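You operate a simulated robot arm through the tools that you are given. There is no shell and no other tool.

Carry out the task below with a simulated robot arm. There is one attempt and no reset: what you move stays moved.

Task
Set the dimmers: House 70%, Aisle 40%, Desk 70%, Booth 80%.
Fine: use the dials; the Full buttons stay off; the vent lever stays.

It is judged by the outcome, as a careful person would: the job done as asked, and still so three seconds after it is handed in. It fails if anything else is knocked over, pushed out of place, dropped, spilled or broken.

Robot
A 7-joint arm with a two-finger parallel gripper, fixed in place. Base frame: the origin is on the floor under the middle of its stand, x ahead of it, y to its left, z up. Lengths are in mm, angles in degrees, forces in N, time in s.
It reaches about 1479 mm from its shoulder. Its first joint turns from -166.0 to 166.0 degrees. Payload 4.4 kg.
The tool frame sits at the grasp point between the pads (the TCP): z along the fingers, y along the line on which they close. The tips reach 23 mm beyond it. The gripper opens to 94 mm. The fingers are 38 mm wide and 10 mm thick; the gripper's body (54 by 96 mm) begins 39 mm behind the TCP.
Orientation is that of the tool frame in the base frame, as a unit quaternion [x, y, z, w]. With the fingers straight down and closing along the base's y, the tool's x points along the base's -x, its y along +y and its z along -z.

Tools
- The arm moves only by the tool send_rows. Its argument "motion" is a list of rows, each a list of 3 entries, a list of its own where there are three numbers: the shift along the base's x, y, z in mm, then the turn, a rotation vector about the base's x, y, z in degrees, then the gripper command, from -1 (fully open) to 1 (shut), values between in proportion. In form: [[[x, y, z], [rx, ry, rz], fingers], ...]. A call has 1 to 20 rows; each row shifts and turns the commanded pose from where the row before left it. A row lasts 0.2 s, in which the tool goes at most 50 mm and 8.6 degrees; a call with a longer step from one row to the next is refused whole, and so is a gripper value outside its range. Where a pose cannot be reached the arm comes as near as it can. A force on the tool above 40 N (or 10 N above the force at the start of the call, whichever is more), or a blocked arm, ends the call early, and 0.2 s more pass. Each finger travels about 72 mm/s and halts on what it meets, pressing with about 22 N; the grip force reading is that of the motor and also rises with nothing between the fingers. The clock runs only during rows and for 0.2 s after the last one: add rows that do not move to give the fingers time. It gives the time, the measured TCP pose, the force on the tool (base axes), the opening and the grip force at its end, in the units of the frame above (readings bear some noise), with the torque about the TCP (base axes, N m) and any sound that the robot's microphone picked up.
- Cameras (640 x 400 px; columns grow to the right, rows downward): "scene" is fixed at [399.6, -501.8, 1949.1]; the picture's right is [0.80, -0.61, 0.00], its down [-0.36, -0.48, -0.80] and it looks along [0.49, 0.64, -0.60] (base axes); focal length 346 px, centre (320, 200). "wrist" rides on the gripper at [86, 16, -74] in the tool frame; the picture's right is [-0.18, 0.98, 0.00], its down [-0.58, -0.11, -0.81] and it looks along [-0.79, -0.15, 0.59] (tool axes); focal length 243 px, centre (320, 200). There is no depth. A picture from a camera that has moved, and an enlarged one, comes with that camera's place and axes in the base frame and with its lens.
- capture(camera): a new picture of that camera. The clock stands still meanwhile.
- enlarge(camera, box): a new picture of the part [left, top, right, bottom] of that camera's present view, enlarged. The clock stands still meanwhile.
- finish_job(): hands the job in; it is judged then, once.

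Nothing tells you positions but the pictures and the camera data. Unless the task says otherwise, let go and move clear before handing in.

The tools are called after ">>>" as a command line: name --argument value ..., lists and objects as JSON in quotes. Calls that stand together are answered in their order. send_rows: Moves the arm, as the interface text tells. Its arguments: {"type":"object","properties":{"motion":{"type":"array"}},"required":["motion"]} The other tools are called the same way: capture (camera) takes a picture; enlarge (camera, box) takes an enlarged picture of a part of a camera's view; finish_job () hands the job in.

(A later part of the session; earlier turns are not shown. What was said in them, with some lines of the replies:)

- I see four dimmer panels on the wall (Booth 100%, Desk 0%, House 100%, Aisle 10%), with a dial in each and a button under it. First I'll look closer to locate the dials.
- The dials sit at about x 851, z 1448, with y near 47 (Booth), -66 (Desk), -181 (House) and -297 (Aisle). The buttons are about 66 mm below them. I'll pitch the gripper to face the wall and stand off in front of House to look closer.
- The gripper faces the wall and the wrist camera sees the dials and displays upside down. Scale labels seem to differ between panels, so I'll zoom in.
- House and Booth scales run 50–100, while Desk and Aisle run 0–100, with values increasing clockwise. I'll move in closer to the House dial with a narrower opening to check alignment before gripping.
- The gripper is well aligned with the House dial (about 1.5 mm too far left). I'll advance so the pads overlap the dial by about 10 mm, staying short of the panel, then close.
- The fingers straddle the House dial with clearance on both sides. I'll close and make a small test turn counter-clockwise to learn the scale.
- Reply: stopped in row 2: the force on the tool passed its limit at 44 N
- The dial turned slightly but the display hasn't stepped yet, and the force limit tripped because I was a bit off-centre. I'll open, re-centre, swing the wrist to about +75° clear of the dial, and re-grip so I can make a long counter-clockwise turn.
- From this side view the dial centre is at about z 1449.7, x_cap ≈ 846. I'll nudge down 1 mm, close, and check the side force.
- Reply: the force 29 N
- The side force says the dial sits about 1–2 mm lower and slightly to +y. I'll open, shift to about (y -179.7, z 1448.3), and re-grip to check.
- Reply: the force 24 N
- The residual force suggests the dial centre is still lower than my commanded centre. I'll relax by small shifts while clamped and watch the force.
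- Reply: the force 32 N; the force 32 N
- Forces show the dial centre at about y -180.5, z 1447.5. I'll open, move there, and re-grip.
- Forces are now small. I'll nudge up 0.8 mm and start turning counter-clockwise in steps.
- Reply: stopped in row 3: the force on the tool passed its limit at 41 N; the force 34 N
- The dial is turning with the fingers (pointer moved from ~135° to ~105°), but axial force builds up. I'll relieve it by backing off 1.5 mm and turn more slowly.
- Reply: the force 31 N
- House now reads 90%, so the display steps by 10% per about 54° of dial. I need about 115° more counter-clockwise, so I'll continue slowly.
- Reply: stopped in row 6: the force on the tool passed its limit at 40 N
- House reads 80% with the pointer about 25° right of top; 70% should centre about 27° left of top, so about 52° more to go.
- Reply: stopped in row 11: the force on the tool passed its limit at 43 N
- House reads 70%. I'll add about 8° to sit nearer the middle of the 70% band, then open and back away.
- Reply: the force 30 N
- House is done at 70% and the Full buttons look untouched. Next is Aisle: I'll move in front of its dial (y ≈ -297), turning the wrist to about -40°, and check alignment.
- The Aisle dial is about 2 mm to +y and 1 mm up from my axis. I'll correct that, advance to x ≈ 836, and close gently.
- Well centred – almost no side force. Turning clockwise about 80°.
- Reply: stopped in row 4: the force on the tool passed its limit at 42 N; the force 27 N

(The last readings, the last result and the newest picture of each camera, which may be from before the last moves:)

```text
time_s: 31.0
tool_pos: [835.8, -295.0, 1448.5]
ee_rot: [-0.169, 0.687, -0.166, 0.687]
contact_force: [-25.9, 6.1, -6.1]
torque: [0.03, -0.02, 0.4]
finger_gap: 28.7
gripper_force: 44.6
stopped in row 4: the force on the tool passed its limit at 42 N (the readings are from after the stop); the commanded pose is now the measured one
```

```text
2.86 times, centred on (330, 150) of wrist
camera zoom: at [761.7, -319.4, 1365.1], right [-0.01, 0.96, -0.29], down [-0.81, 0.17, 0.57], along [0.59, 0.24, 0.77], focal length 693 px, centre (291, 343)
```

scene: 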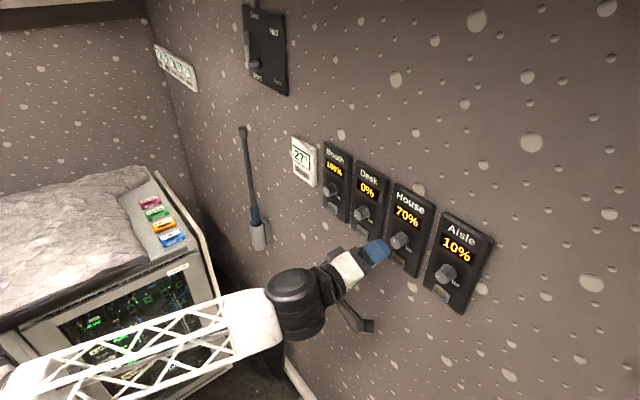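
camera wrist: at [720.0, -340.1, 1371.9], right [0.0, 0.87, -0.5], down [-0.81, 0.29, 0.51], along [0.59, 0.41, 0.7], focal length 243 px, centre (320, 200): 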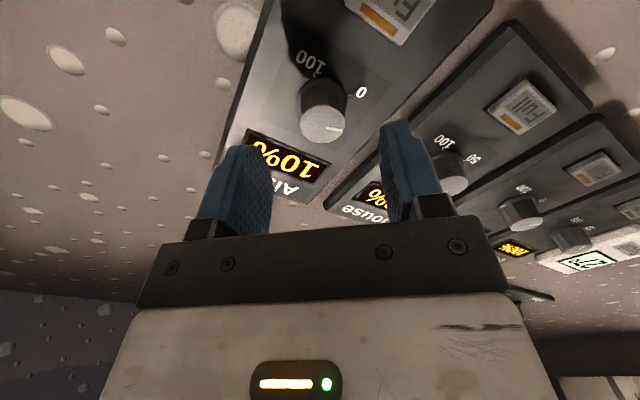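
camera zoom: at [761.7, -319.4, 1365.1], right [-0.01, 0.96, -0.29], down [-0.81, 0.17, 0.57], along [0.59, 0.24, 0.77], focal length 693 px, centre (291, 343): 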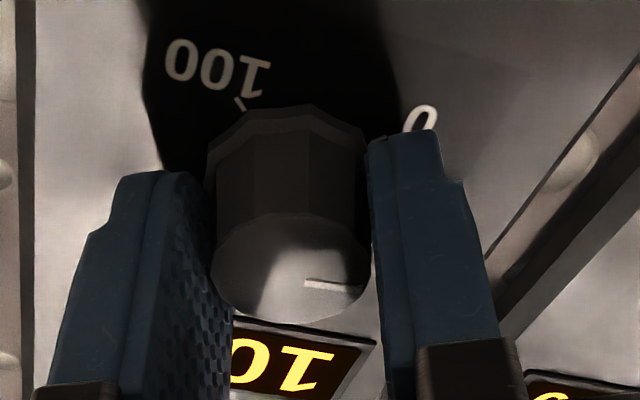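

>>> send_rows --motion '[[[-0.8, 0, 0], [3, 0, 0], 1], [[0, 0, 0], [4, 0, 0], 1], [[0, 0, 0], [4, 0, 0], 1], [[0, 0, 0], [4, 0, 0], 1], [[0, 0, 0], [4, 0, 0], 1], [[0, 0, 0], [4, 0, 0], 1], [[0, 0, 0], [4, 0, 0], 1], [[0, 0, 0], [4, 0, 0], 1], [[0, 0, 0], [4, 0, 0], 1], [[0, 0, 0], [4, 0, 0], 1], [[0, 0, 0], [0, 0, 0], 1]]'

>>> enlarge --camera "scene" --box '[400, 200, 500, 300]'

>>> enlarge --camera "wrist" --box '[240, 80, 420, 220]'

```text
time_s: 33.4
tool_pos: [834.7, -294.9, 1450.2]
ee_rot: [0.07, 0.703, 0.073, 0.704]
contact_force: [-4.6, -25.5, 10.0]
torque: [-0.02, -0.35, -0.63]
finger_gap: 28.7
gripper_force: 45.0
```

```text
4.00 times, centred on (450, 250) of scene
camera zoom: at [399.6, -501.8, 1949.1], right [0.8, -0.61, 0.0], down [-0.36, -0.48, -0.8], along [0.49, 0.64, -0.6], focal length 1386 px, centre (-200, 0)
```

zoom: 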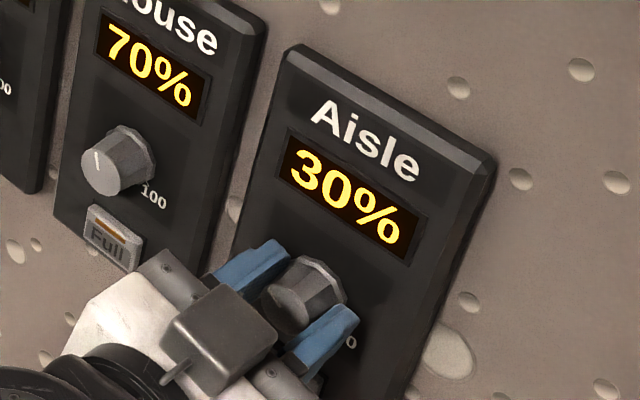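

```text
2.86 times, centred on (330, 150) of wrist
camera zoom: at [760.9, -261.2, 1367.4], right [0.0, 0.93, 0.38], down [-0.81, -0.23, 0.55], along [0.59, -0.3, 0.75], focal length 693 px, centre (291, 343)
```

zoom: 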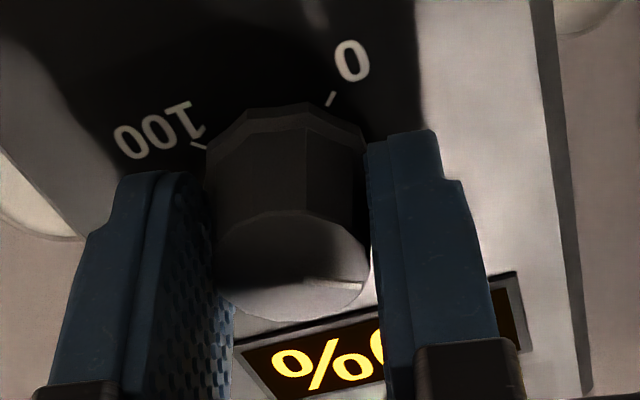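

Aisle reads 30%; about 29° more needed. I'll relieve the side force and continue.

>>> send_rows --motion '[[[0, -1.5, 0.5], [0, 0, 0], 1], [[0, 0, 0], [4, 0, 0], 1], [[0, 0, 0], [4, 0, 0], 1], [[0, 0, 0], [4, 0, 0], 1], [[0, 0, 0], [4, 0, 0], 1], [[0, 0, 0], [4, 0, 0], 1], [[0, 0, 0], [4, 0, 0], 1], [[0, 0, 0], [4, 0, 0], 1], [[0, 0, 0], [0, 0, 0], 1]]'

>>> enlarge --camera "scene" --box '[400, 200, 500, 300]'

>>> enlarge --camera "wrist" --box '[240, 80, 420, 220]'

```text
time_s: 35.4
tool_pos: [835.8, -295.2, 1449.3]
ee_rot: [0.237, 0.665, 0.242, 0.666]
contact_force: [-12.6, 12.7, -8.9]
torque: [0.0, -0.02, 0.17]
finger_gap: 28.0
gripper_force: 45.4
```

```text
4.00 times, centred on (450, 250) of scene
camera zoom: at [399.6, -501.8, 1949.1], right [0.8, -0.61, 0.0], down [-0.36, -0.48, -0.8], along [0.49, 0.64, -0.6], focal length 1386 px, centre (-200, 0)
```

zoom: 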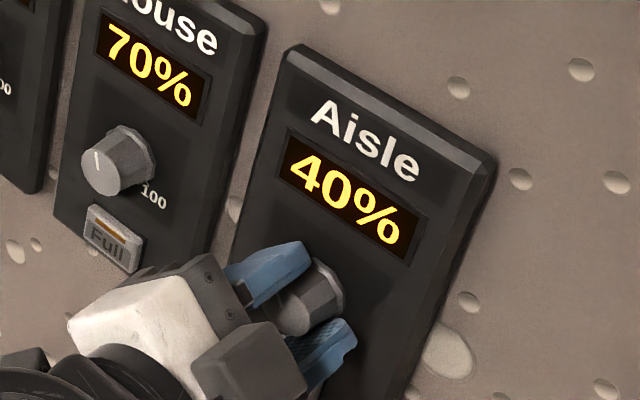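

```text
2.86 times, centred on (330, 150) of wrist
camera zoom: at [761.8, -227.8, 1392.7], right [0.0, 0.64, 0.77], down [-0.81, -0.46, 0.38], along [0.59, -0.62, 0.52], focal length 693 px, centre (291, 343)
```

zoom: 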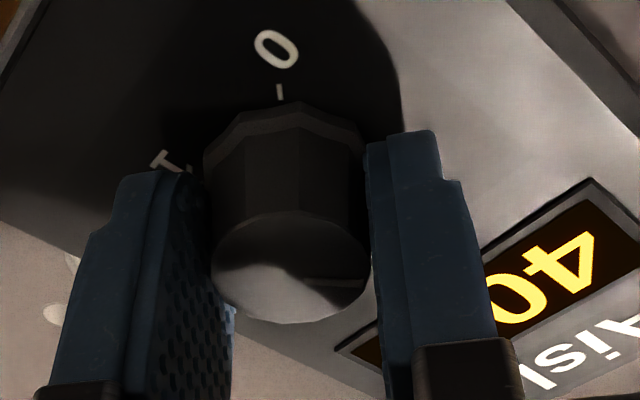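

Aisle reads 40%, about 80° turned, so it's centred in the band. Releasing, backing off, then moving toward Desk.

>>> send_rows --motion '[[[0, 0, 0], [0, 0, 0], -0.28], [[0, 0, 0], [0, 0, 0], -0.28], [[0, 0, 0], [0, 0, 0], -0.28], [[-15, 0, 0], [0, 0, 0], -0.28], [[-20, 0, 0], [0, 0, 0], -0.28], [[-20, 0, 0], [0, 0, 0], -0.28], [[-12, 0, 0], [0, 0, 0], -0.28], [[0, 0, 0], [0, 0, 0], -0.28]]'

>>> enlarge --camera "scene" --box '[350, 160, 510, 320]'

```text
time_s: 37.2
tool_pos: [767.8, -297.1, 1448.7]
ee_rot: [0.238, 0.665, 0.241, 0.666]
contact_force: [-0.9, 0.1, -0.1]
torque: [-0.01, 0.0, 0.01]
finger_gap: 60.2
gripper_force: 0.1
```

```text
2.50 times, centred on (430, 240) of scene
camera zoom: at [399.6, -501.8, 1949.1], right [0.8, -0.61, 0.0], down [-0.36, -0.48, -0.8], along [0.49, 0.64, -0.6], focal length 866 px, centre (45, 100)
```

zoom: 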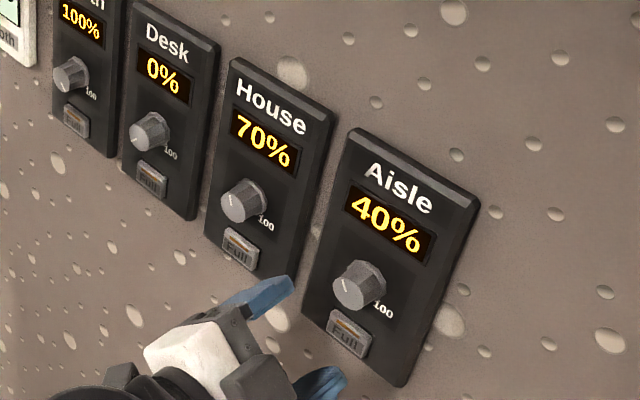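

Aisle holds at 40%. Now I'll travel to Desk (y ≈ -66) while winding the wrist back to about -80° for a long clockwise turn.

>>> send_rows --motion '[[[0, 15.4, 0], [-8, 0, 0], -0.28], [[0, 15.4, 0], [-8, 0, 0], -0.28], [[0, 15.4, 0], [-8, 0, 0], -0.28], [[0, 15.4, 0], [-8, 0, 0], -0.28], [[0, 15.4, 0], [-8, 0, 0], -0.28], [[0, 15.4, 0], [-8, 0, 0], -0.28], [[0, 15.4, 0], [-8, 0, 0], -0.28], [[0, 15.4, 0], [-8, 0, 0], -0.28], [[0, 15.4, 0], [-8, 0, 0], -0.28], [[0, 15.4, 0], [-8, 0, 0], -0.28], [[0, 15.4, 0], [-8, 0, 0], -0.28], [[0, 15.4, 0], [-8, 0, 0], -0.28], [[0, 15.4, 0], [-8, 0, 0], -0.28], [[0, 15.4, 0], [-8, 0, 0], -0.28], [[0, 15.4, 0], [-8, 0, 0], -0.28], [[14, 0, 0], [0, 0, 0], -0.28], [[13, 0, 0], [0, 0, 0], -0.28], [[0, 0, 0], [0, 0, 0], -0.28]]'

>>> enlarge --camera "wrist" --box '[250, 50, 410, 190]'

>>> capture --camera "scene"

```text
time_s: 41.0
tool_pos: [796.2, -64.9, 1448.2]
ee_rot: [-0.459, 0.541, -0.455, 0.538]
contact_force: [0.6, 0.0, 0.0]
torque: [0.0, -0.01, 0.02]
finger_gap: 60.2
gripper_force: 0.1
```

```text
2.86 times, centred on (330, 120) of wrist
camera zoom: at [721.8, -146.6, 1418.7], right [0.0, 0.34, -0.94], down [-0.81, 0.55, 0.21], along [0.59, 0.76, 0.28], focal length 693 px, centre (291, 429)
```

zoom: 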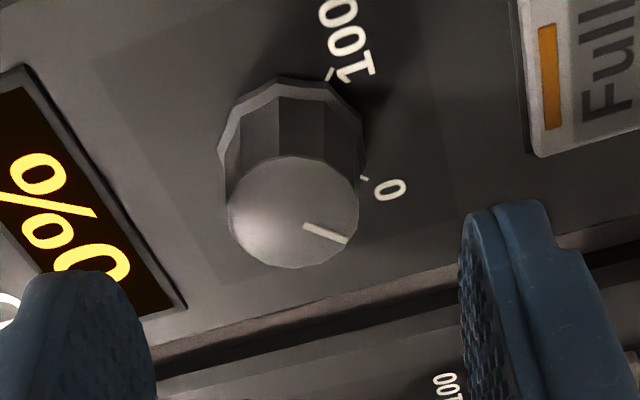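

```text
taken
```

scene: 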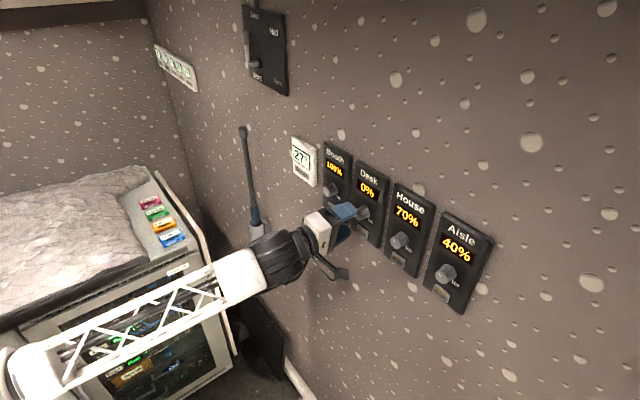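

The Desk dial is within about 1.3 mm of my axis. I'll correct, advance and grip.

>>> send_rows --motion '[[[10, 1.2, -0.2], [0, 0, 0], -0.28], [[12, 0, 0], [0, 0, 0], -0.28], [[12, 0, 0], [0, 0, 0], -0.28], [[6.5, 0, 0], [0, 0, 0], -0.28], [[0, 0, 0], [0, 0, 0], -0.28]]'

>>> send_rows --motion '[[[0, 0, 0], [0, 0, 0], 0.2], [[0, 0, 0], [0, 0, 0], 1], [[0, 0, 0], [0, 0, 0], 1], [[0, 0, 0], [0, 0, 0], 1]]'

```text
time_s: 42.2
tool_pos: [835.8, -64.0, 1447.4]
ee_rot: [-0.458, 0.541, -0.454, 0.539]
contact_force: [0.4, -0.6, 0.3]
torque: [0.02, 0.01, 0.02]
finger_gap: 60.5
gripper_force: 0.0
```

```text
time_s: 43.2
tool_pos: [835.8, -63.6, 1447.4]
ee_rot: [-0.458, 0.542, -0.455, 0.538]
contact_force: [10.5, -0.9, 5.8]
torque: [0.01, -0.14, -0.07]
finger_gap: 29.0
gripper_force: 44.9
```

Grip is good. Turning Desk clockwise in steps of 4°.

>>> send_rows --motion '[[[-0.5, 0, 0.5], [3, 0, 0], 1], [[0, 0, 0], [4, 0, 0], 1], [[0, 0, 0], [4, 0, 0], 1], [[0, 0, 0], [4, 0, 0], 1], [[0, 0, 0], [4, 0, 0], 1], [[0, 0, 0], [4, 0, 0], 1], [[0, 0, 0], [4, 0, 0], 1], [[0, 0, 0], [4, 0, 0], 1], [[0, 0, 0], [4, 0, 0], 1], [[0, 0, 0], [4, 0, 0], 1], [[0, 0, 0], [4, 0, 0], 1], [[0, 0, 0], [4, 0, 0], 1], [[0, 0, 0], [4, 0, 0], 1], [[0, 0, 0], [4, 0, 0], 1], [[0, 0, 0], [4, 0, 0], 1]]'

>>> enlarge --camera "scene" --box '[320, 150, 420, 250]'

```text
time_s: 46.4
tool_pos: [835.8, -65.8, 1449.2]
ee_rot: [-0.133, 0.695, -0.129, 0.694]
contact_force: [-6.7, -8.6, -14.4]
torque: [-0.05, 0.52, -0.29]
finger_gap: 28.5
gripper_force: 45.4
```

```text
4.00 times, centred on (370, 200) of scene
camera zoom: at [399.6, -501.8, 1949.1], right [0.8, -0.61, 0.0], down [-0.36, -0.48, -0.8], along [0.49, 0.64, -0.6], focal length 1386 px, centre (120, 200)
```

zoom: 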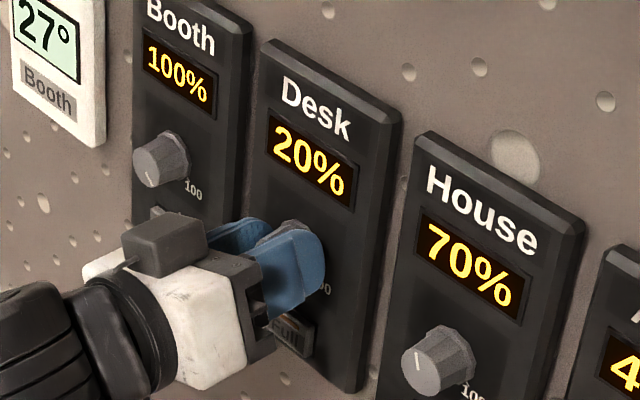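

Desk reads 20% after about 59°. Continuing.

>>> send_rows --motion '[[[0, -0.7, -1.0], [4, 0, 0], 1], [[0, 0, 0], [4, 0, 0], 1], [[0, 0, 0], [4, 0, 0], 1], [[0, 0, 0], [4, 0, 0], 1], [[0, 0, 0], [4, 0, 0], 1], [[0, 0, 0], [4, 0, 0], 1], [[0, 0, 0], [4, 0, 0], 1], [[0, 0, 0], [4, 0, 0], 1], [[0, 0, 0], [4, 0, 0], 1], [[0, 0, 0], [4, 0, 0], 1], [[0, 0, 0], [4, 0, 0], 1], [[0, 0, 0], [4, 0, 0], 1], [[0, 0, 0], [4, 0, 0], 1], [[0, 0, 0], [4, 0, 0], 1], [[0, 0, 0], [4, 0, 0], 1], [[0, 0, 0], [4, 0, 0], 1]]'

>>> enlarge --camera "scene" --box '[320, 150, 420, 250]'

```text
time_s: 49.8
tool_pos: [835.0, -65.7, 1447.5]
ee_rot: [0.257, 0.657, 0.259, 0.659]
contact_force: [14.8, -26.0, 4.2]
torque: [-0.09, -0.2, -0.35]
finger_gap: 28.8
gripper_force: 44.9
```

```text
4.00 times, centred on (370, 200) of scene
camera zoom: at [399.6, -501.8, 1949.1], right [0.8, -0.61, 0.0], down [-0.36, -0.48, -0.8], along [0.49, 0.64, -0.6], focal length 1386 px, centre (120, 200)
```

zoom: 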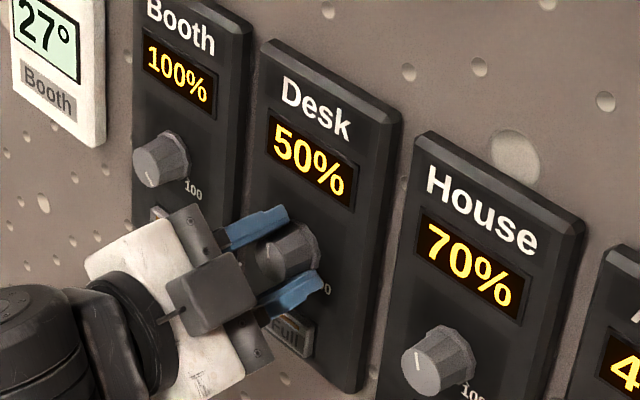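

Desk is at 50% (≈123° turned), 66° to go. I'll re-grip: open, rotate the wrist back about 85°, and check centring.

>>> send_rows --motion '[[[0, 0, 0], [0, 0, 0], -0.28], [[0, 0, 0], [0, 0, 0], -0.28], [[0, -1.0, 0.3], [0, 0, 0], -0.28], [[0, 0, 0], [-8.5, 0, 0], -0.28], [[0, 0, 0], [-8.5, 0, 0], -0.28], [[0, 0, 0], [-8.5, 0, 0], -0.28], [[0, 0, 0], [-8.5, 0, 0], -0.28], [[0, 0, 0], [-8.5, 0, 0], -0.28], [[0, 0, 0], [-8.5, 0, 0], -0.28], [[0, 0, 0], [-8.5, 0, 0], -0.28], [[0, 0, 0], [-8.5, 0, 0], -0.28], [[0, 0, 0], [-8.5, 0, 0], -0.28], [[0, 0, 0], [-8.5, 0, 0], -0.28], [[0, 0, 0], [0, 0, 0], -0.28]]'

>>> enlarge --camera "wrist" --box '[240, 80, 420, 220]'

>>> enlarge --camera "scene" --box '[320, 150, 420, 250]'

```text
time_s: 52.8
tool_pos: [834.8, -66.1, 1448.9]
ee_rot: [-0.258, 0.66, -0.254, 0.659]
contact_force: [0.2, 0.7, 1.2]
torque: [-0.03, 0.0, 0.0]
finger_gap: 60.4
gripper_force: 0.0
```

```text
2.86 times, centred on (330, 150) of wrist
camera zoom: at [761.1, -111.5, 1374.6], right [0.0, 0.85, -0.53], down [-0.81, 0.31, 0.5], along [0.59, 0.43, 0.68], focal length 693 px, centre (291, 343)
```

zoom: 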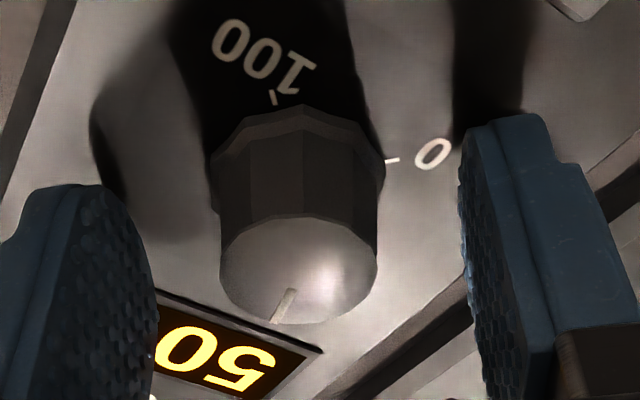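

```text
4.00 times, centred on (370, 200) of scene
camera zoom: at [399.6, -501.8, 1949.1], right [0.8, -0.61, 0.0], down [-0.36, -0.48, -0.8], along [0.49, 0.64, -0.6], focal length 1386 px, centre (120, 200)
```

zoom: 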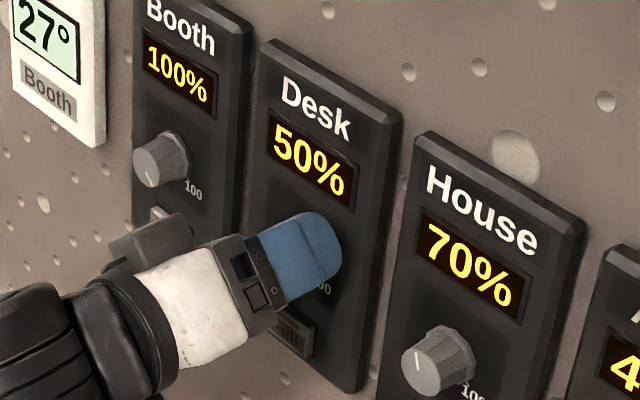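

The dial is about 1.6 mm to +y of my axis; correcting and gripping again.

>>> send_rows --motion '[[[0.5, 1.6, 0.3], [0, 0, 0], -0.28], [[0, 0, 0], [0, 0, 0], 0.2], [[0, 0, 0], [0, 0, 0], 1], [[0, 0, 0], [0, 0, 0], 1], [[0, 0, 0], [0, 0, 0], 1]]'

>>> send_rows --motion '[[[0, 0, 0], [4, 0, 0], 1], [[0, 0, 0], [4, 0, 0], 1], [[0, 0, 0], [4, 0, 0], 1], [[0, 0, 0], [4, 0, 0], 1], [[0, 0, 0], [4, 0, 0], 1], [[0, 0, 0], [4, 0, 0], 1], [[0, 0, 0], [4, 0, 0], 1], [[0, 0, 0], [4, 0, 0], 1], [[0, 0, 0], [4, 0, 0], 1], [[0, 0, 0], [4, 0, 0], 1], [[0, 0, 0], [0, 0, 0], 1]]'

>>> enlarge --camera "scene" --box '[320, 150, 420, 250]'

>>> enlarge --camera "wrist" --box '[240, 80, 420, 220]'

```text
time_s: 54.0
tool_pos: [836.3, -64.3, 1449.9]
ee_rot: [-0.258, 0.66, -0.254, 0.659]
contact_force: [2.0, -0.7, 1.0]
torque: [0.03, -0.03, -0.15]
finger_gap: 28.9
gripper_force: 45.3
```

```text
time_s: 56.4
tool_pos: [836.8, -65.0, 1450.2]
ee_rot: [-0.016, 0.707, -0.013, 0.707]
contact_force: [-1.4, -29.4, 9.1]
torque: [-0.03, -0.36, -0.73]
finger_gap: 29.1
gripper_force: 44.9
```

```text
4.00 times, centred on (370, 200) of scene
camera zoom: at [399.6, -501.8, 1949.1], right [0.8, -0.61, 0.0], down [-0.36, -0.48, -0.8], along [0.49, 0.64, -0.6], focal length 1386 px, centre (120, 200)
```

zoom: 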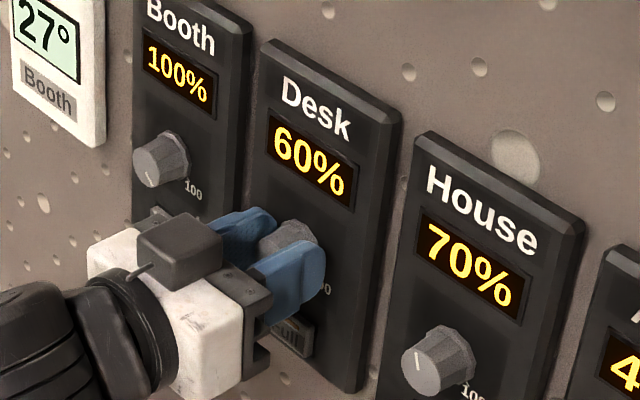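

```text
2.86 times, centred on (330, 150) of wrist
camera zoom: at [761.9, -51.6, 1362.5], right [0.0, 0.99, 0.14], down [-0.81, -0.09, 0.58], along [0.59, -0.11, 0.8], focal length 693 px, centre (291, 343)
```

zoom: 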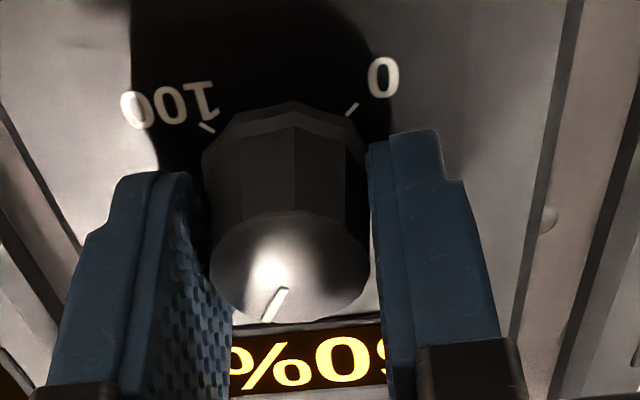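

Desk reads 60% (≈164° turned); 26° more. I'll relieve the sideways force first.

>>> send_rows --motion '[[[0, -1.8, 0.5], [0, 0, 0], 1], [[0, 0, 0], [4, 0, 0], 1], [[0, 0, 0], [4, 0, 0], 1], [[0, 0, 0], [4, 0, 0], 1], [[0, 0, 0], [4, 0, 0], 1], [[0, 0, 0], [4, 0, 0], 1], [[0, 0, 0], [4, 0, 0], 1], [[0, 0, 0], [1.5, 0, 0], 1], [[0, 0, 0], [0, 0, 0], 1]]'

>>> enlarge --camera "scene" --box '[320, 150, 420, 250]'

>>> enlarge --camera "wrist" --box '[240, 80, 420, 220]'

```text
time_s: 58.4
tool_pos: [836.9, -66.0, 1448.4]
ee_rot: [0.14, 0.692, 0.144, 0.693]
contact_force: [-4.8, -2.5, 3.4]
torque: [0.01, -0.1, -0.12]
finger_gap: 29.1
gripper_force: 45.1
```

```text
4.00 times, centred on (370, 200) of scene
camera zoom: at [399.6, -501.8, 1949.1], right [0.8, -0.61, 0.0], down [-0.36, -0.48, -0.8], along [0.49, 0.64, -0.6], focal length 1386 px, centre (120, 200)
```

zoom: 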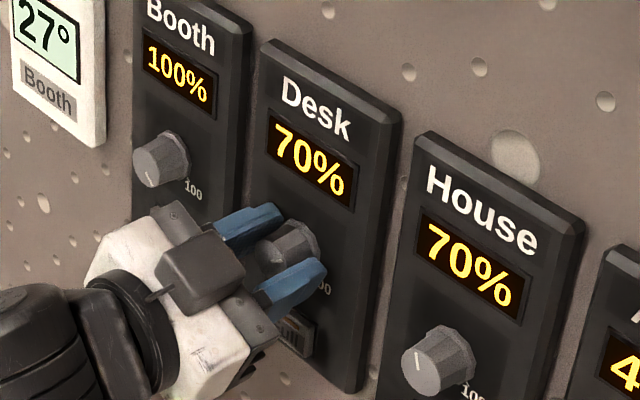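

```text
2.86 times, centred on (330, 150) of wrist
camera zoom: at [761.8, -16.3, 1376.2], right [0.0, 0.83, 0.56], down [-0.81, -0.33, 0.49], along [0.59, -0.44, 0.67], focal length 693 px, centre (291, 343)
```

zoom: 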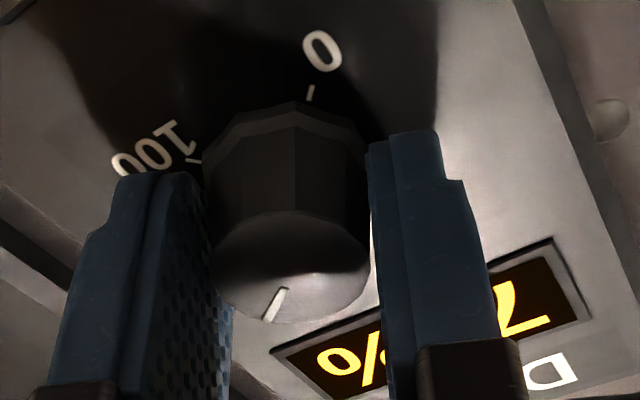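

Desk reads 70%, pointer near the expected 54°. Releasing, backing off, and moving to Booth (y ≈ 48) with the wrist at about +55°.

>>> send_rows --motion '[[[0, 0, 0], [0, 0, 0], -0.28], [[0, 0, 0], [0, 0, 0], -0.28], [[0, 0, 0], [0, 0, 0], -0.28], [[-15, 0, 0], [0, 0, 0], -0.28], [[-20, 0, 0], [0, 0, 0], -0.28], [[-20, 0, 0], [0, 0, 0], -0.28], [[-10, 0, 0], [0, 0, 0], -0.28], [[0, 28.5, 0], [8, 0, 0], -0.28], [[0, 28.5, 0], [8, 0, 0], -0.28], [[0, 28.5, 0], [8, 0, 0], -0.28], [[0, 28.5, 0], [8, 0, 0], -0.28], [[12, 0, 0], [0, 0, 0], -0.28], [[12, 0, 0], [0, 0, 0], -0.28], [[0, 0, 0], [0, 0, 0], -0.28], [[0, 0, 0], [0, 0, 0], -0.28]]'

>>> enlarge --camera "wrist" --box '[250, 50, 410, 190]'

>>> enlarge --camera "scene" --box '[280, 130, 440, 250]'

```text
time_s: 61.6
tool_pos: [795.9, 51.2, 1449.8]
ee_rot: [0.325, 0.626, 0.329, 0.628]
contact_force: [0.2, 0.3, -0.1]
torque: [0.01, 0.02, -0.03]
finger_gap: 60.3
gripper_force: 0.0
```

```text
2.86 times, centred on (330, 120) of wrist
camera zoom: at [722.3, 130.7, 1413.5], right [0.0, 0.41, 0.91], down [-0.81, -0.54, 0.24], along [0.59, -0.73, 0.33], focal length 693 px, centre (291, 429)
```

zoom: 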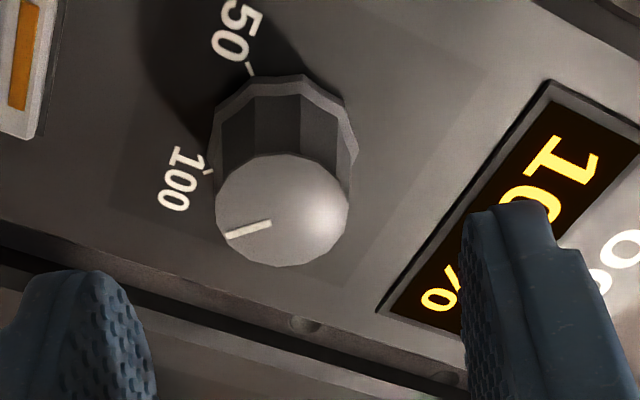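

```text
3.33 times, centred on (360, 190) of scene
camera zoom: at [399.6, -501.8, 1949.1], right [0.8, -0.61, 0.0], down [-0.36, -0.48, -0.8], along [0.49, 0.64, -0.6], focal length 1155 px, centre (187, 233)
```

zoom: 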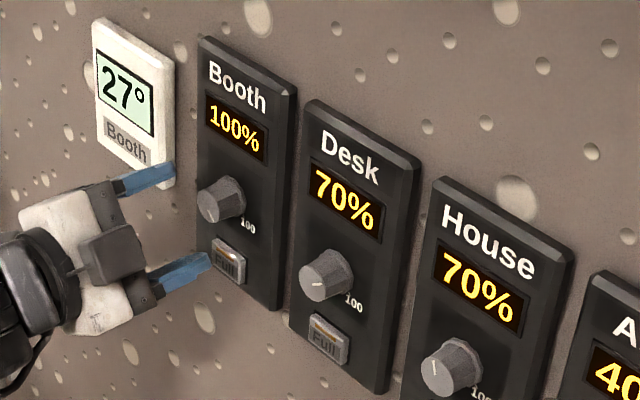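

Booth's dial is about 1.2 mm to -y and 1.5 mm below my axis. Correcting, advancing and gripping.

>>> send_rows --motion '[[[10, -1.2, -1.4], [0, 0, 0], -0.28], [[12, 0, 0], [0, 0, 0], -0.28], [[12, 0, 0], [0, 0, 0], -0.28], [[6, 0, 0], [0, 0, 0], -0.28], [[0, 0, 0], [0, 0, 0], -0.28]]'

>>> send_rows --motion '[[[0, 0, 0], [0, 0, 0], 0.2], [[0, 0, 0], [0, 0, 0], 1], [[0, 0, 0], [0, 0, 0], 1], [[0, 0, 0], [0, 0, 0], 1]]'

```text
time_s: 62.8
tool_pos: [835.4, 47.7, 1448.3]
ee_rot: [0.326, 0.626, 0.329, 0.628]
contact_force: [-0.3, -0.1, -0.6]
torque: [0.02, 0.01, 0.0]
finger_gap: 60.4
gripper_force: 0.1
```

```text
time_s: 63.8
tool_pos: [833.8, 48.1, 1449.1]
ee_rot: [0.326, 0.626, 0.328, 0.628]
contact_force: [7.9, 7.4, 6.8]
torque: [0.02, -0.08, 0.28]
finger_gap: 28.8
gripper_force: 45.6
```

Good grip with small forces. Turning Booth counter-clockwise, starting with about 56°.

>>> send_rows --motion '[[[-0.5, 0.5, 0.5], [-4, 0, 0], 1], [[0, 0, 0], [-4, 0, 0], 1], [[0, 0, 0], [-4, 0, 0], 1], [[0, 0, 0], [-4, 0, 0], 1], [[0, 0, 0], [-4, 0, 0], 1], [[0, 0, 0], [-4, 0, 0], 1], [[0, 0, 0], [-4, 0, 0], 1], [[0, 0, 0], [-4, 0, 0], 1], [[0, 0, 0], [-4, 0, 0], 1], [[0, 0, 0], [-4, 0, 0], 1], [[0, 0, 0], [-4, 0, 0], 1], [[0, 0, 0], [-4, 0, 0], 1], [[0, 0, 0], [-4, 0, 0], 1], [[0, 0, 0], [-4, 0, 0], 1], [[0, 0, 0], [0, 0, 0], 1]]'

>>> enlarge --camera "scene" --box '[290, 130, 390, 230]'

>>> enlarge --camera "wrist" --box '[240, 80, 420, 220]'

```text
time_s: 65.2
tool_pos: [834.5, 48.0, 1449.8]
ee_rot: [0.19, 0.68, 0.195, 0.681]
contact_force: [5.7, 9.3, 2.0]
torque: [0.02, 0.14, 0.38]
finger_gap: 28.2
gripper_force: 45.4
stopped in row 7: the force on the tool passed its limit at 41 N (the readings are from after the stop); the commanded pose is now the measured one
```

```text
4.00 times, centred on (340, 180) of scene
camera zoom: at [399.6, -501.8, 1949.1], right [0.8, -0.61, 0.0], down [-0.36, -0.48, -0.8], along [0.49, 0.64, -0.6], focal length 1386 px, centre (240, 280)
```

zoom: 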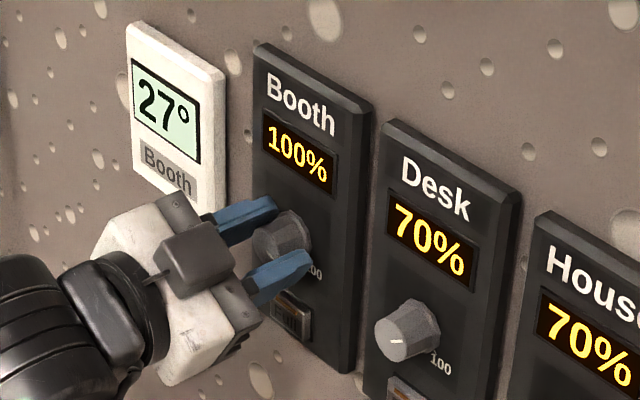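

```text
2.86 times, centred on (330, 150) of wrist
camera zoom: at [759.7, 108.5, 1384.4], right [-0.01, 0.74, 0.67], down [-0.81, -0.4, 0.43], along [0.59, -0.54, 0.6], focal length 693 px, centre (291, 343)
```

zoom: 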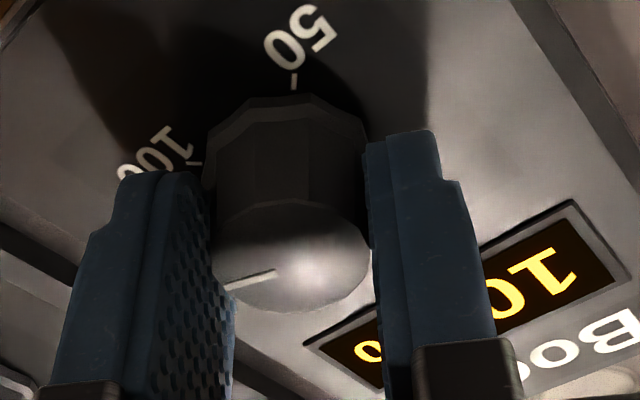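

>>> send_rows --motion '[[[0, 0.4, 0], [-4, 0, 0], 1], [[0, 0, 0], [-4, 0, 0], 1], [[0, 0, 0], [-4, 0, 0], 1], [[0, 0, 0], [-4, 0, 0], 1], [[0, 0, 0], [-4, 0, 0], 1], [[0, 0, 0], [-4, 0, 0], 1], [[0, 0, 0], [-4, 0, 0], 1], [[0, 0, 0], [-4, 0, 0], 1], [[0, 0, 0], [-4, 0, 0], 1], [[0, 0, 0], [-4, 0, 0], 1], [[0, 0, 0], [-4, 0, 0], 1], [[0, 0, 0], [-4, 0, 0], 1], [[0, 0, 0], [0, 0, 0], 1]]'

>>> enlarge --camera "scene" --box '[290, 130, 390, 230]'

>>> enlarge --camera "wrist" --box '[240, 80, 420, 220]'

```text
time_s: 67.1
tool_pos: [833.1, 49.7, 1449.8]
ee_rot: [-0.019, 0.707, -0.013, 0.707]
contact_force: [4.6, 11.8, 1.2]
torque: [0.04, 0.19, 0.36]
finger_gap: 28.0
gripper_force: 44.9
stopped in row 9: the force on the tool passed its limit at 42 N (the readings are from after the stop); the commanded pose is now the measured one
```

```text
4.00 times, centred on (340, 180) of scene
camera zoom: at [399.6, -501.8, 1949.1], right [0.8, -0.61, 0.0], down [-0.36, -0.48, -0.8], along [0.49, 0.64, -0.6], focal length 1386 px, centre (240, 280)
```

zoom: 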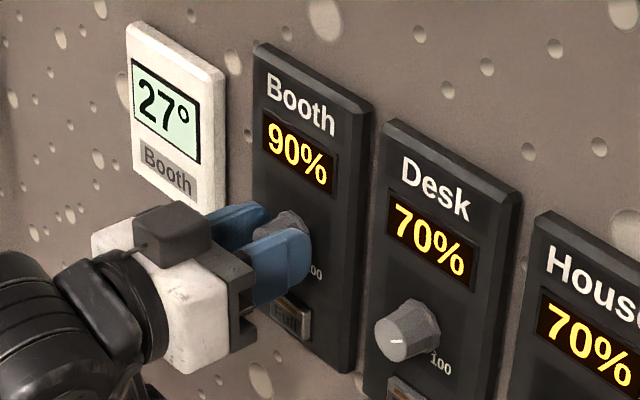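

```text
2.86 times, centred on (330, 150) of wrist
camera zoom: at [759.5, 62.6, 1362.9], right [-0.01, 0.99, 0.14], down [-0.81, -0.09, 0.59], along [0.59, -0.11, 0.8], focal length 693 px, centre (291, 343)
```

zoom: 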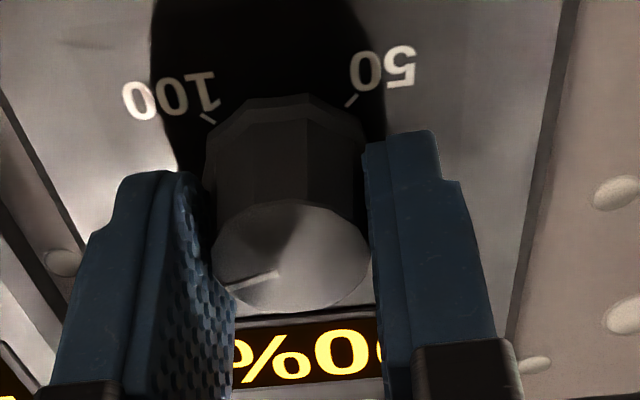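

Booth reads 90% (≈57° turned); about 50° more to go.

>>> send_rows --motion '[[[0, 0.5, 0], [-4, 0, 0], 1], [[0, 0, 0], [-4, 0, 0], 1], [[0, 0, 0], [-4, 0, 0], 1], [[0, 0, 0], [-4, 0, 0], 1], [[0, 0, 0], [-4, 0, 0], 1], [[0, 0, 0], [-4, 0, 0], 1], [[0, 0, 0], [-4, 0, 0], 1], [[0, 0, 0], [-4, 0, 0], 1], [[0, 0, 0], [-4, 0, 0], 1], [[0, 0, 0], [-4, 0, 0], 1], [[0, 0, 0], [-4, 0, 0], 1], [[0, 0, 0], [-4, 0, 0], 1], [[0, 0, 0], [-2.5, 0, 0], 1], [[0, 0, 0], [0, 0, 0], 1]]'

>>> enlarge --camera "scene" --box '[290, 130, 390, 230]'

>>> enlarge --camera "wrist" --box '[240, 80, 420, 220]'

```text
time_s: 69.2
tool_pos: [834.3, 50.9, 1450.0]
ee_rot: [-0.233, 0.669, -0.228, 0.668]
contact_force: [-14.4, 8.3, -2.6]
torque: [0.02, 0.0, 0.37]
finger_gap: 28.1
gripper_force: 45.1
stopped in row 10: the force on the tool passed its limit at 42 N (the readings are from after the stop); the commanded pose is now the measured one
```

```text
4.00 times, centred on (340, 180) of scene
camera zoom: at [399.6, -501.8, 1949.1], right [0.8, -0.61, 0.0], down [-0.36, -0.48, -0.8], along [0.49, 0.64, -0.6], focal length 1386 px, centre (240, 280)
```

zoom: 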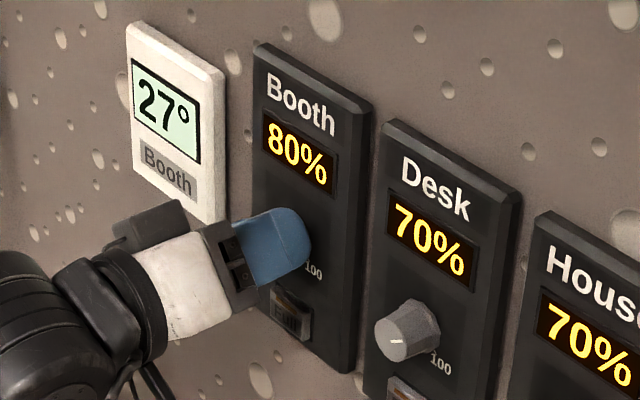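

```text
2.86 times, centred on (330, 150) of wrist
camera zoom: at [759.6, 10.9, 1371.9], right [-0.01, 0.89, -0.46], down [-0.81, 0.27, 0.53], along [0.59, 0.38, 0.71], focal length 693 px, centre (291, 343)
```

zoom: 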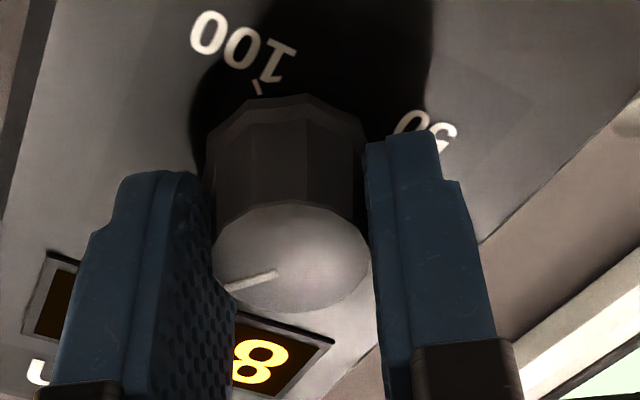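

Booth reads 80% and, from the pointer in the picture (≈27° right of top), it's mid-band. I'll release and back away, then check all four pointers carefully.

>>> send_rows --motion '[[[0, 0, 0], [0, 0, 0], -0.28], [[0, 0, 0], [0, 0, 0], -0.28], [[0, 0, 0], [0, 0, 0], -0.28], [[-15, 0, 0], [0, 0, 0], -0.28], [[-20, 0, 0], [0, 0, 0], -0.28], [[-30, 0, 0], [0, 0, 0], -0.28], [[-30, 0, 0], [7.6, 0, 0], -0.28], [[-20, -20, -10], [7.6, 0, 0], -0.28], [[0, -30, -10], [7.6, 0, 0], -0.28], [[0, -30, -10], [7.6, 0, 0], -0.28], [[0, -30, -10], [7.6, 0, 0], -0.28], [[0, 0, 0], [0, 0, 0], -0.28], [[0, 0, 0], [0, 0, 0], -0.28]]'

>>> capture --camera "wrist"

>>> enlarge --camera "scene" --box '[310, 140, 410, 240]'

>>> enlarge --camera "scene" --box '[390, 200, 490, 300]'

```text
time_s: 72.0
tool_pos: [718.1, -60.8, 1411.1]
ee_rot: [-0.003, 0.707, 0.003, 0.707]
contact_force: [0.2, 0.7, 0.7]
torque: [-0.04, -0.01, 0.01]
finger_gap: 60.1
gripper_force: 0.0
```

```text
taken
camera wrist: at [645.0, -44.9, 1324.1], right [-0.01, 0.98, 0.18], down [-0.81, -0.12, 0.58], along [0.59, -0.14, 0.79], focal length 243 px, centre (320, 200)
```

wrist: 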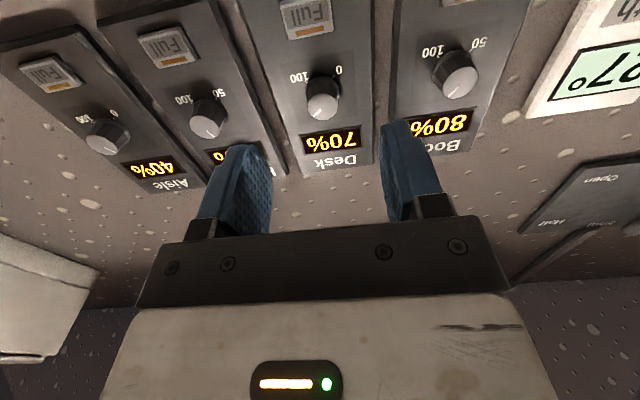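

```text
4.00 times, centred on (360, 190) of scene
camera zoom: at [399.6, -501.8, 1949.1], right [0.8, -0.61, 0.0], down [-0.36, -0.48, -0.8], along [0.49, 0.64, -0.6], focal length 1386 px, centre (160, 240)
```

zoom: 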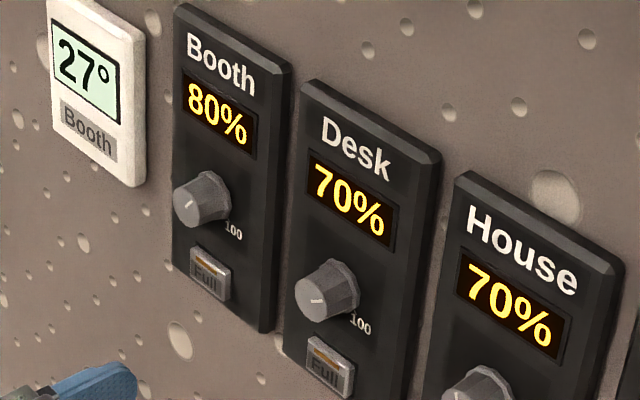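

```text
4.00 times, centred on (440, 250) of scene
camera zoom: at [399.6, -501.8, 1949.1], right [0.8, -0.61, 0.0], down [-0.36, -0.48, -0.8], along [0.49, 0.64, -0.6], focal length 1386 px, centre (-160, 0)
```

zoom: 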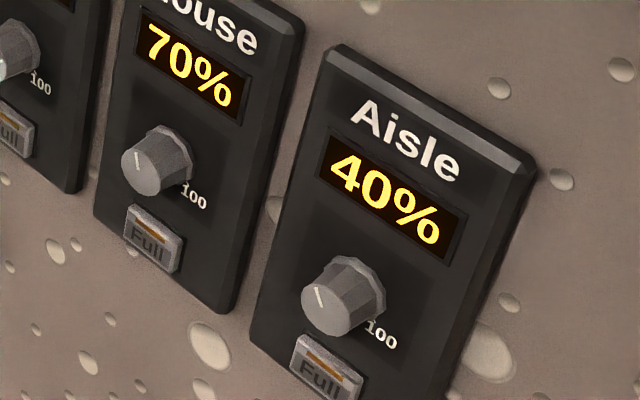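

All four displays show the targets. I'll check the pointers more closely to be sure each one isn't near a step boundary.

>>> enlarge --camera "scene" --box '[430, 255, 470, 290]'

>>> enlarge --camera "wrist" --box '[70, 90, 150, 180]'

>>> enlarge --camera "wrist" --box '[160, 70, 240, 160]'

>>> enlarge --camera "wrist" --box '[280, 50, 370, 150]'

>>> enlarge --camera "wrist" --box '[410, 20, 500, 120]'

```text
11.43 times, centred on (450, 272) of scene
camera zoom: at [399.6, -501.8, 1949.1], right [0.8, -0.61, 0.0], down [-0.36, -0.48, -0.8], along [0.49, 0.64, -0.6], focal length 3959 px, centre (-1166, -629)
```

zoom: 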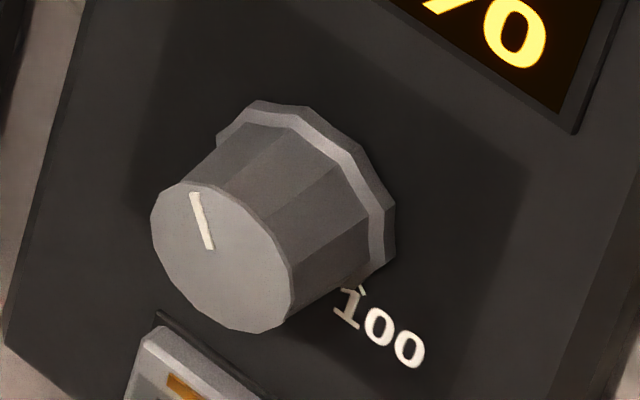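

```text
4.44 times, centred on (110, 135) of wrist
camera zoom: at [645.0, -44.9, 1324.1], right [-0.01, 0.98, 0.18], down [-0.81, -0.12, 0.58], along [0.59, -0.14, 0.79], focal length 1078 px, centre (1253, 489)
```

zoom: 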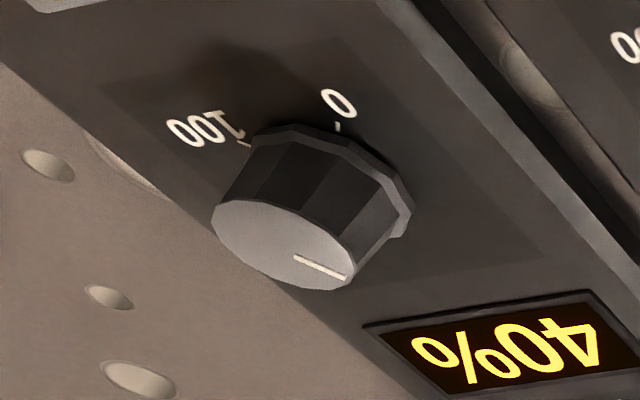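

```text
4.44 times, centred on (200, 115) of wrist
camera zoom: at [645.0, -44.9, 1324.1], right [-0.01, 0.98, 0.18], down [-0.81, -0.12, 0.58], along [0.59, -0.14, 0.79], focal length 1078 px, centre (853, 578)
```

zoom: 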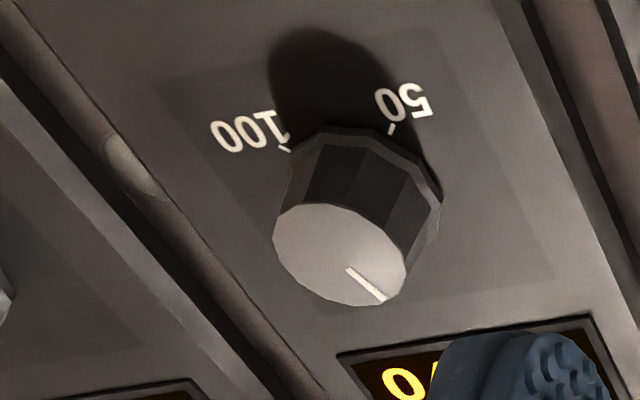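

```text
4.00 times, centred on (325, 100) of wrist
camera zoom: at [645.0, -44.9, 1324.1], right [-0.01, 0.98, 0.18], down [-0.81, -0.12, 0.58], along [0.59, -0.14, 0.79], focal length 970 px, centre (300, 600)
```

zoom: 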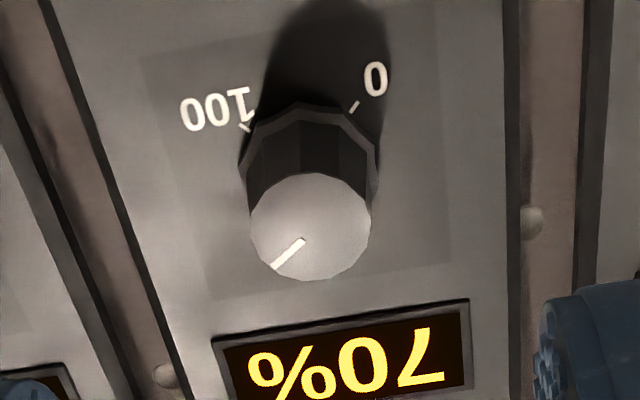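

```text
4.00 times, centred on (455, 70) of wrist
camera zoom: at [645.0, -44.9, 1324.1], right [-0.01, 0.98, 0.18], down [-0.81, -0.12, 0.58], along [0.59, -0.14, 0.79], focal length 970 px, centre (-220, 720)
```

zoom: 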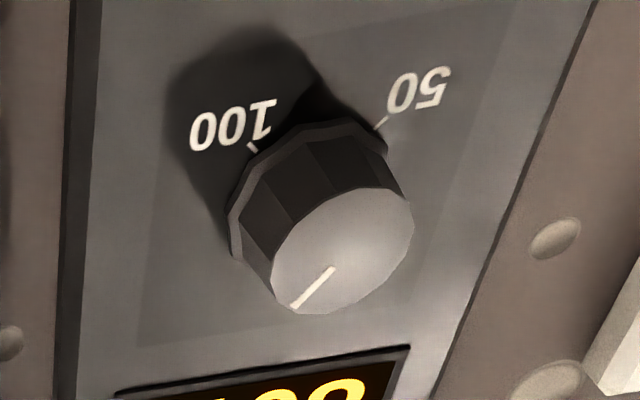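

>>> enlarge --camera "scene" --box '[315, 175, 355, 210]'

>>> enlarge --camera "scene" --box '[385, 225, 425, 260]'

>>> enlarge --camera "scene" --box '[140, 0, 300, 120]'

```text
11.43 times, centred on (335, 192) of scene
camera zoom: at [399.6, -501.8, 1949.1], right [0.8, -0.61, 0.0], down [-0.36, -0.48, -0.8], along [0.49, 0.64, -0.6], focal length 3959 px, centre (149, 286)
```

zoom: 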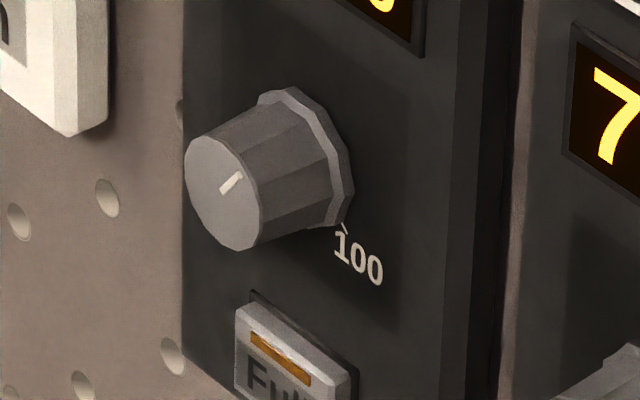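

```text
11.43 times, centred on (405, 242) of scene
camera zoom: at [399.6, -501.8, 1949.1], right [0.8, -0.61, 0.0], down [-0.36, -0.48, -0.8], along [0.49, 0.64, -0.6], focal length 3959 px, centre (-651, -286)
```

zoom: 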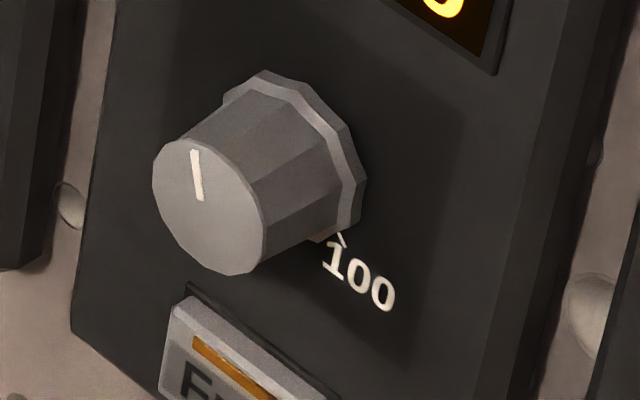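

```text
3.33 times, centred on (220, 60) of scene
camera zoom: at [399.6, -501.8, 1949.1], right [0.8, -0.61, 0.0], down [-0.36, -0.48, -0.8], along [0.49, 0.64, -0.6], focal length 1155 px, centre (653, 667)
```

zoom: 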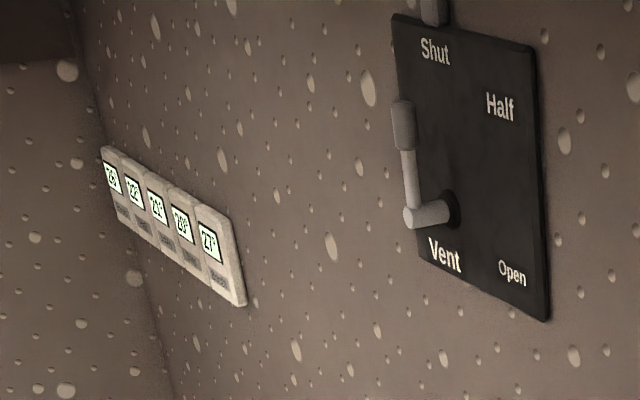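

Pointers sit well inside their steps (about 71%, 39%, 70% and 82% by geometry), the vent lever hasn't moved and the Full buttons look unpressed. I'll back off further, wait a few seconds, and take a last look.

>>> send_rows --motion '[[[-25, 0, 0], [0, 0, 0], -0.28], [[-25, 0, 0], [0, 0, 0], -0.28], [[0, 0, 0], [0, 0, 0], -0.28], [[0, 0, 0], [0, 0, 0], -0.28], [[0, 0, 0], [0, 0, 0], -0.28], [[0, 0, 0], [0, 0, 0], -0.28], [[0, 0, 0], [0, 0, 0], -0.28], [[0, 0, 0], [0, 0, 0], -0.28], [[0, 0, 0], [0, 0, 0], -0.28], [[0, 0, 0], [0, 0, 0], -0.28], [[0, 0, 0], [0, 0, 0], -0.28], [[0, 0, 0], [0, 0, 0], -0.28]]'

>>> enlarge --camera "scene" --box '[280, 130, 510, 320]'

>>> capture --camera "scene"

```text
time_s: 74.6
tool_pos: [669.7, -62.1, 1410.0]
ee_rot: [-0.002, 0.707, 0.003, 0.707]
contact_force: [-0.3, 0.7, 0.4]
torque: [0.0, -0.03, -0.02]
finger_gap: 60.1
gripper_force: 0.0
```

```text
2.11 times, centred on (395, 225) of scene
camera zoom: at [399.6, -501.8, 1949.1], right [0.8, -0.61, 0.0], down [-0.36, -0.48, -0.8], along [0.49, 0.64, -0.6], focal length 729 px, centre (162, 147)
```

zoom: 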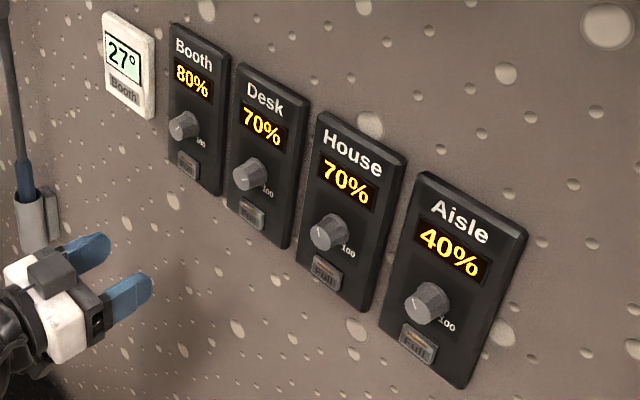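

```text
taken
```

scene: 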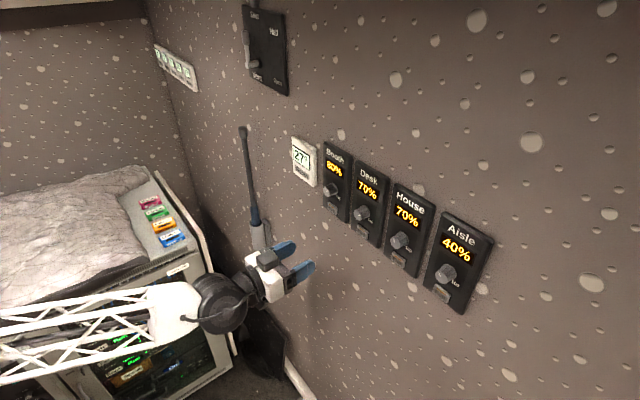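

The displays read Booth 80%, Desk 70%, House 70% and Aisle 40%, and have held steady. The Full buttons and the vent lever look unchanged and the arm is clear, so I'm handing the job in.

>>> finish_job

```text
The job is handed in.
```

The job is handed in with all four dimmers set using their dials. The displays read House 70%, Aisle 40%, Desk 70% and Booth 80%, and held steady for several seconds before hand-in.

- **Accuracy:** The displays move in 10% steps. Judging by the pointers, the actual positions are about 71% (House), 39% (Aisle), 70% (Desk) and 82% (Booth). All are well inside the step shown.
- **Full buttons:** None were pressed, and their indicator bars look the same as at the start.
- **Vent lever:** It was not touched and is in its original position.

I saw nothing knocked over or moved out of place in the last pictures. The arm is clear of the panels.
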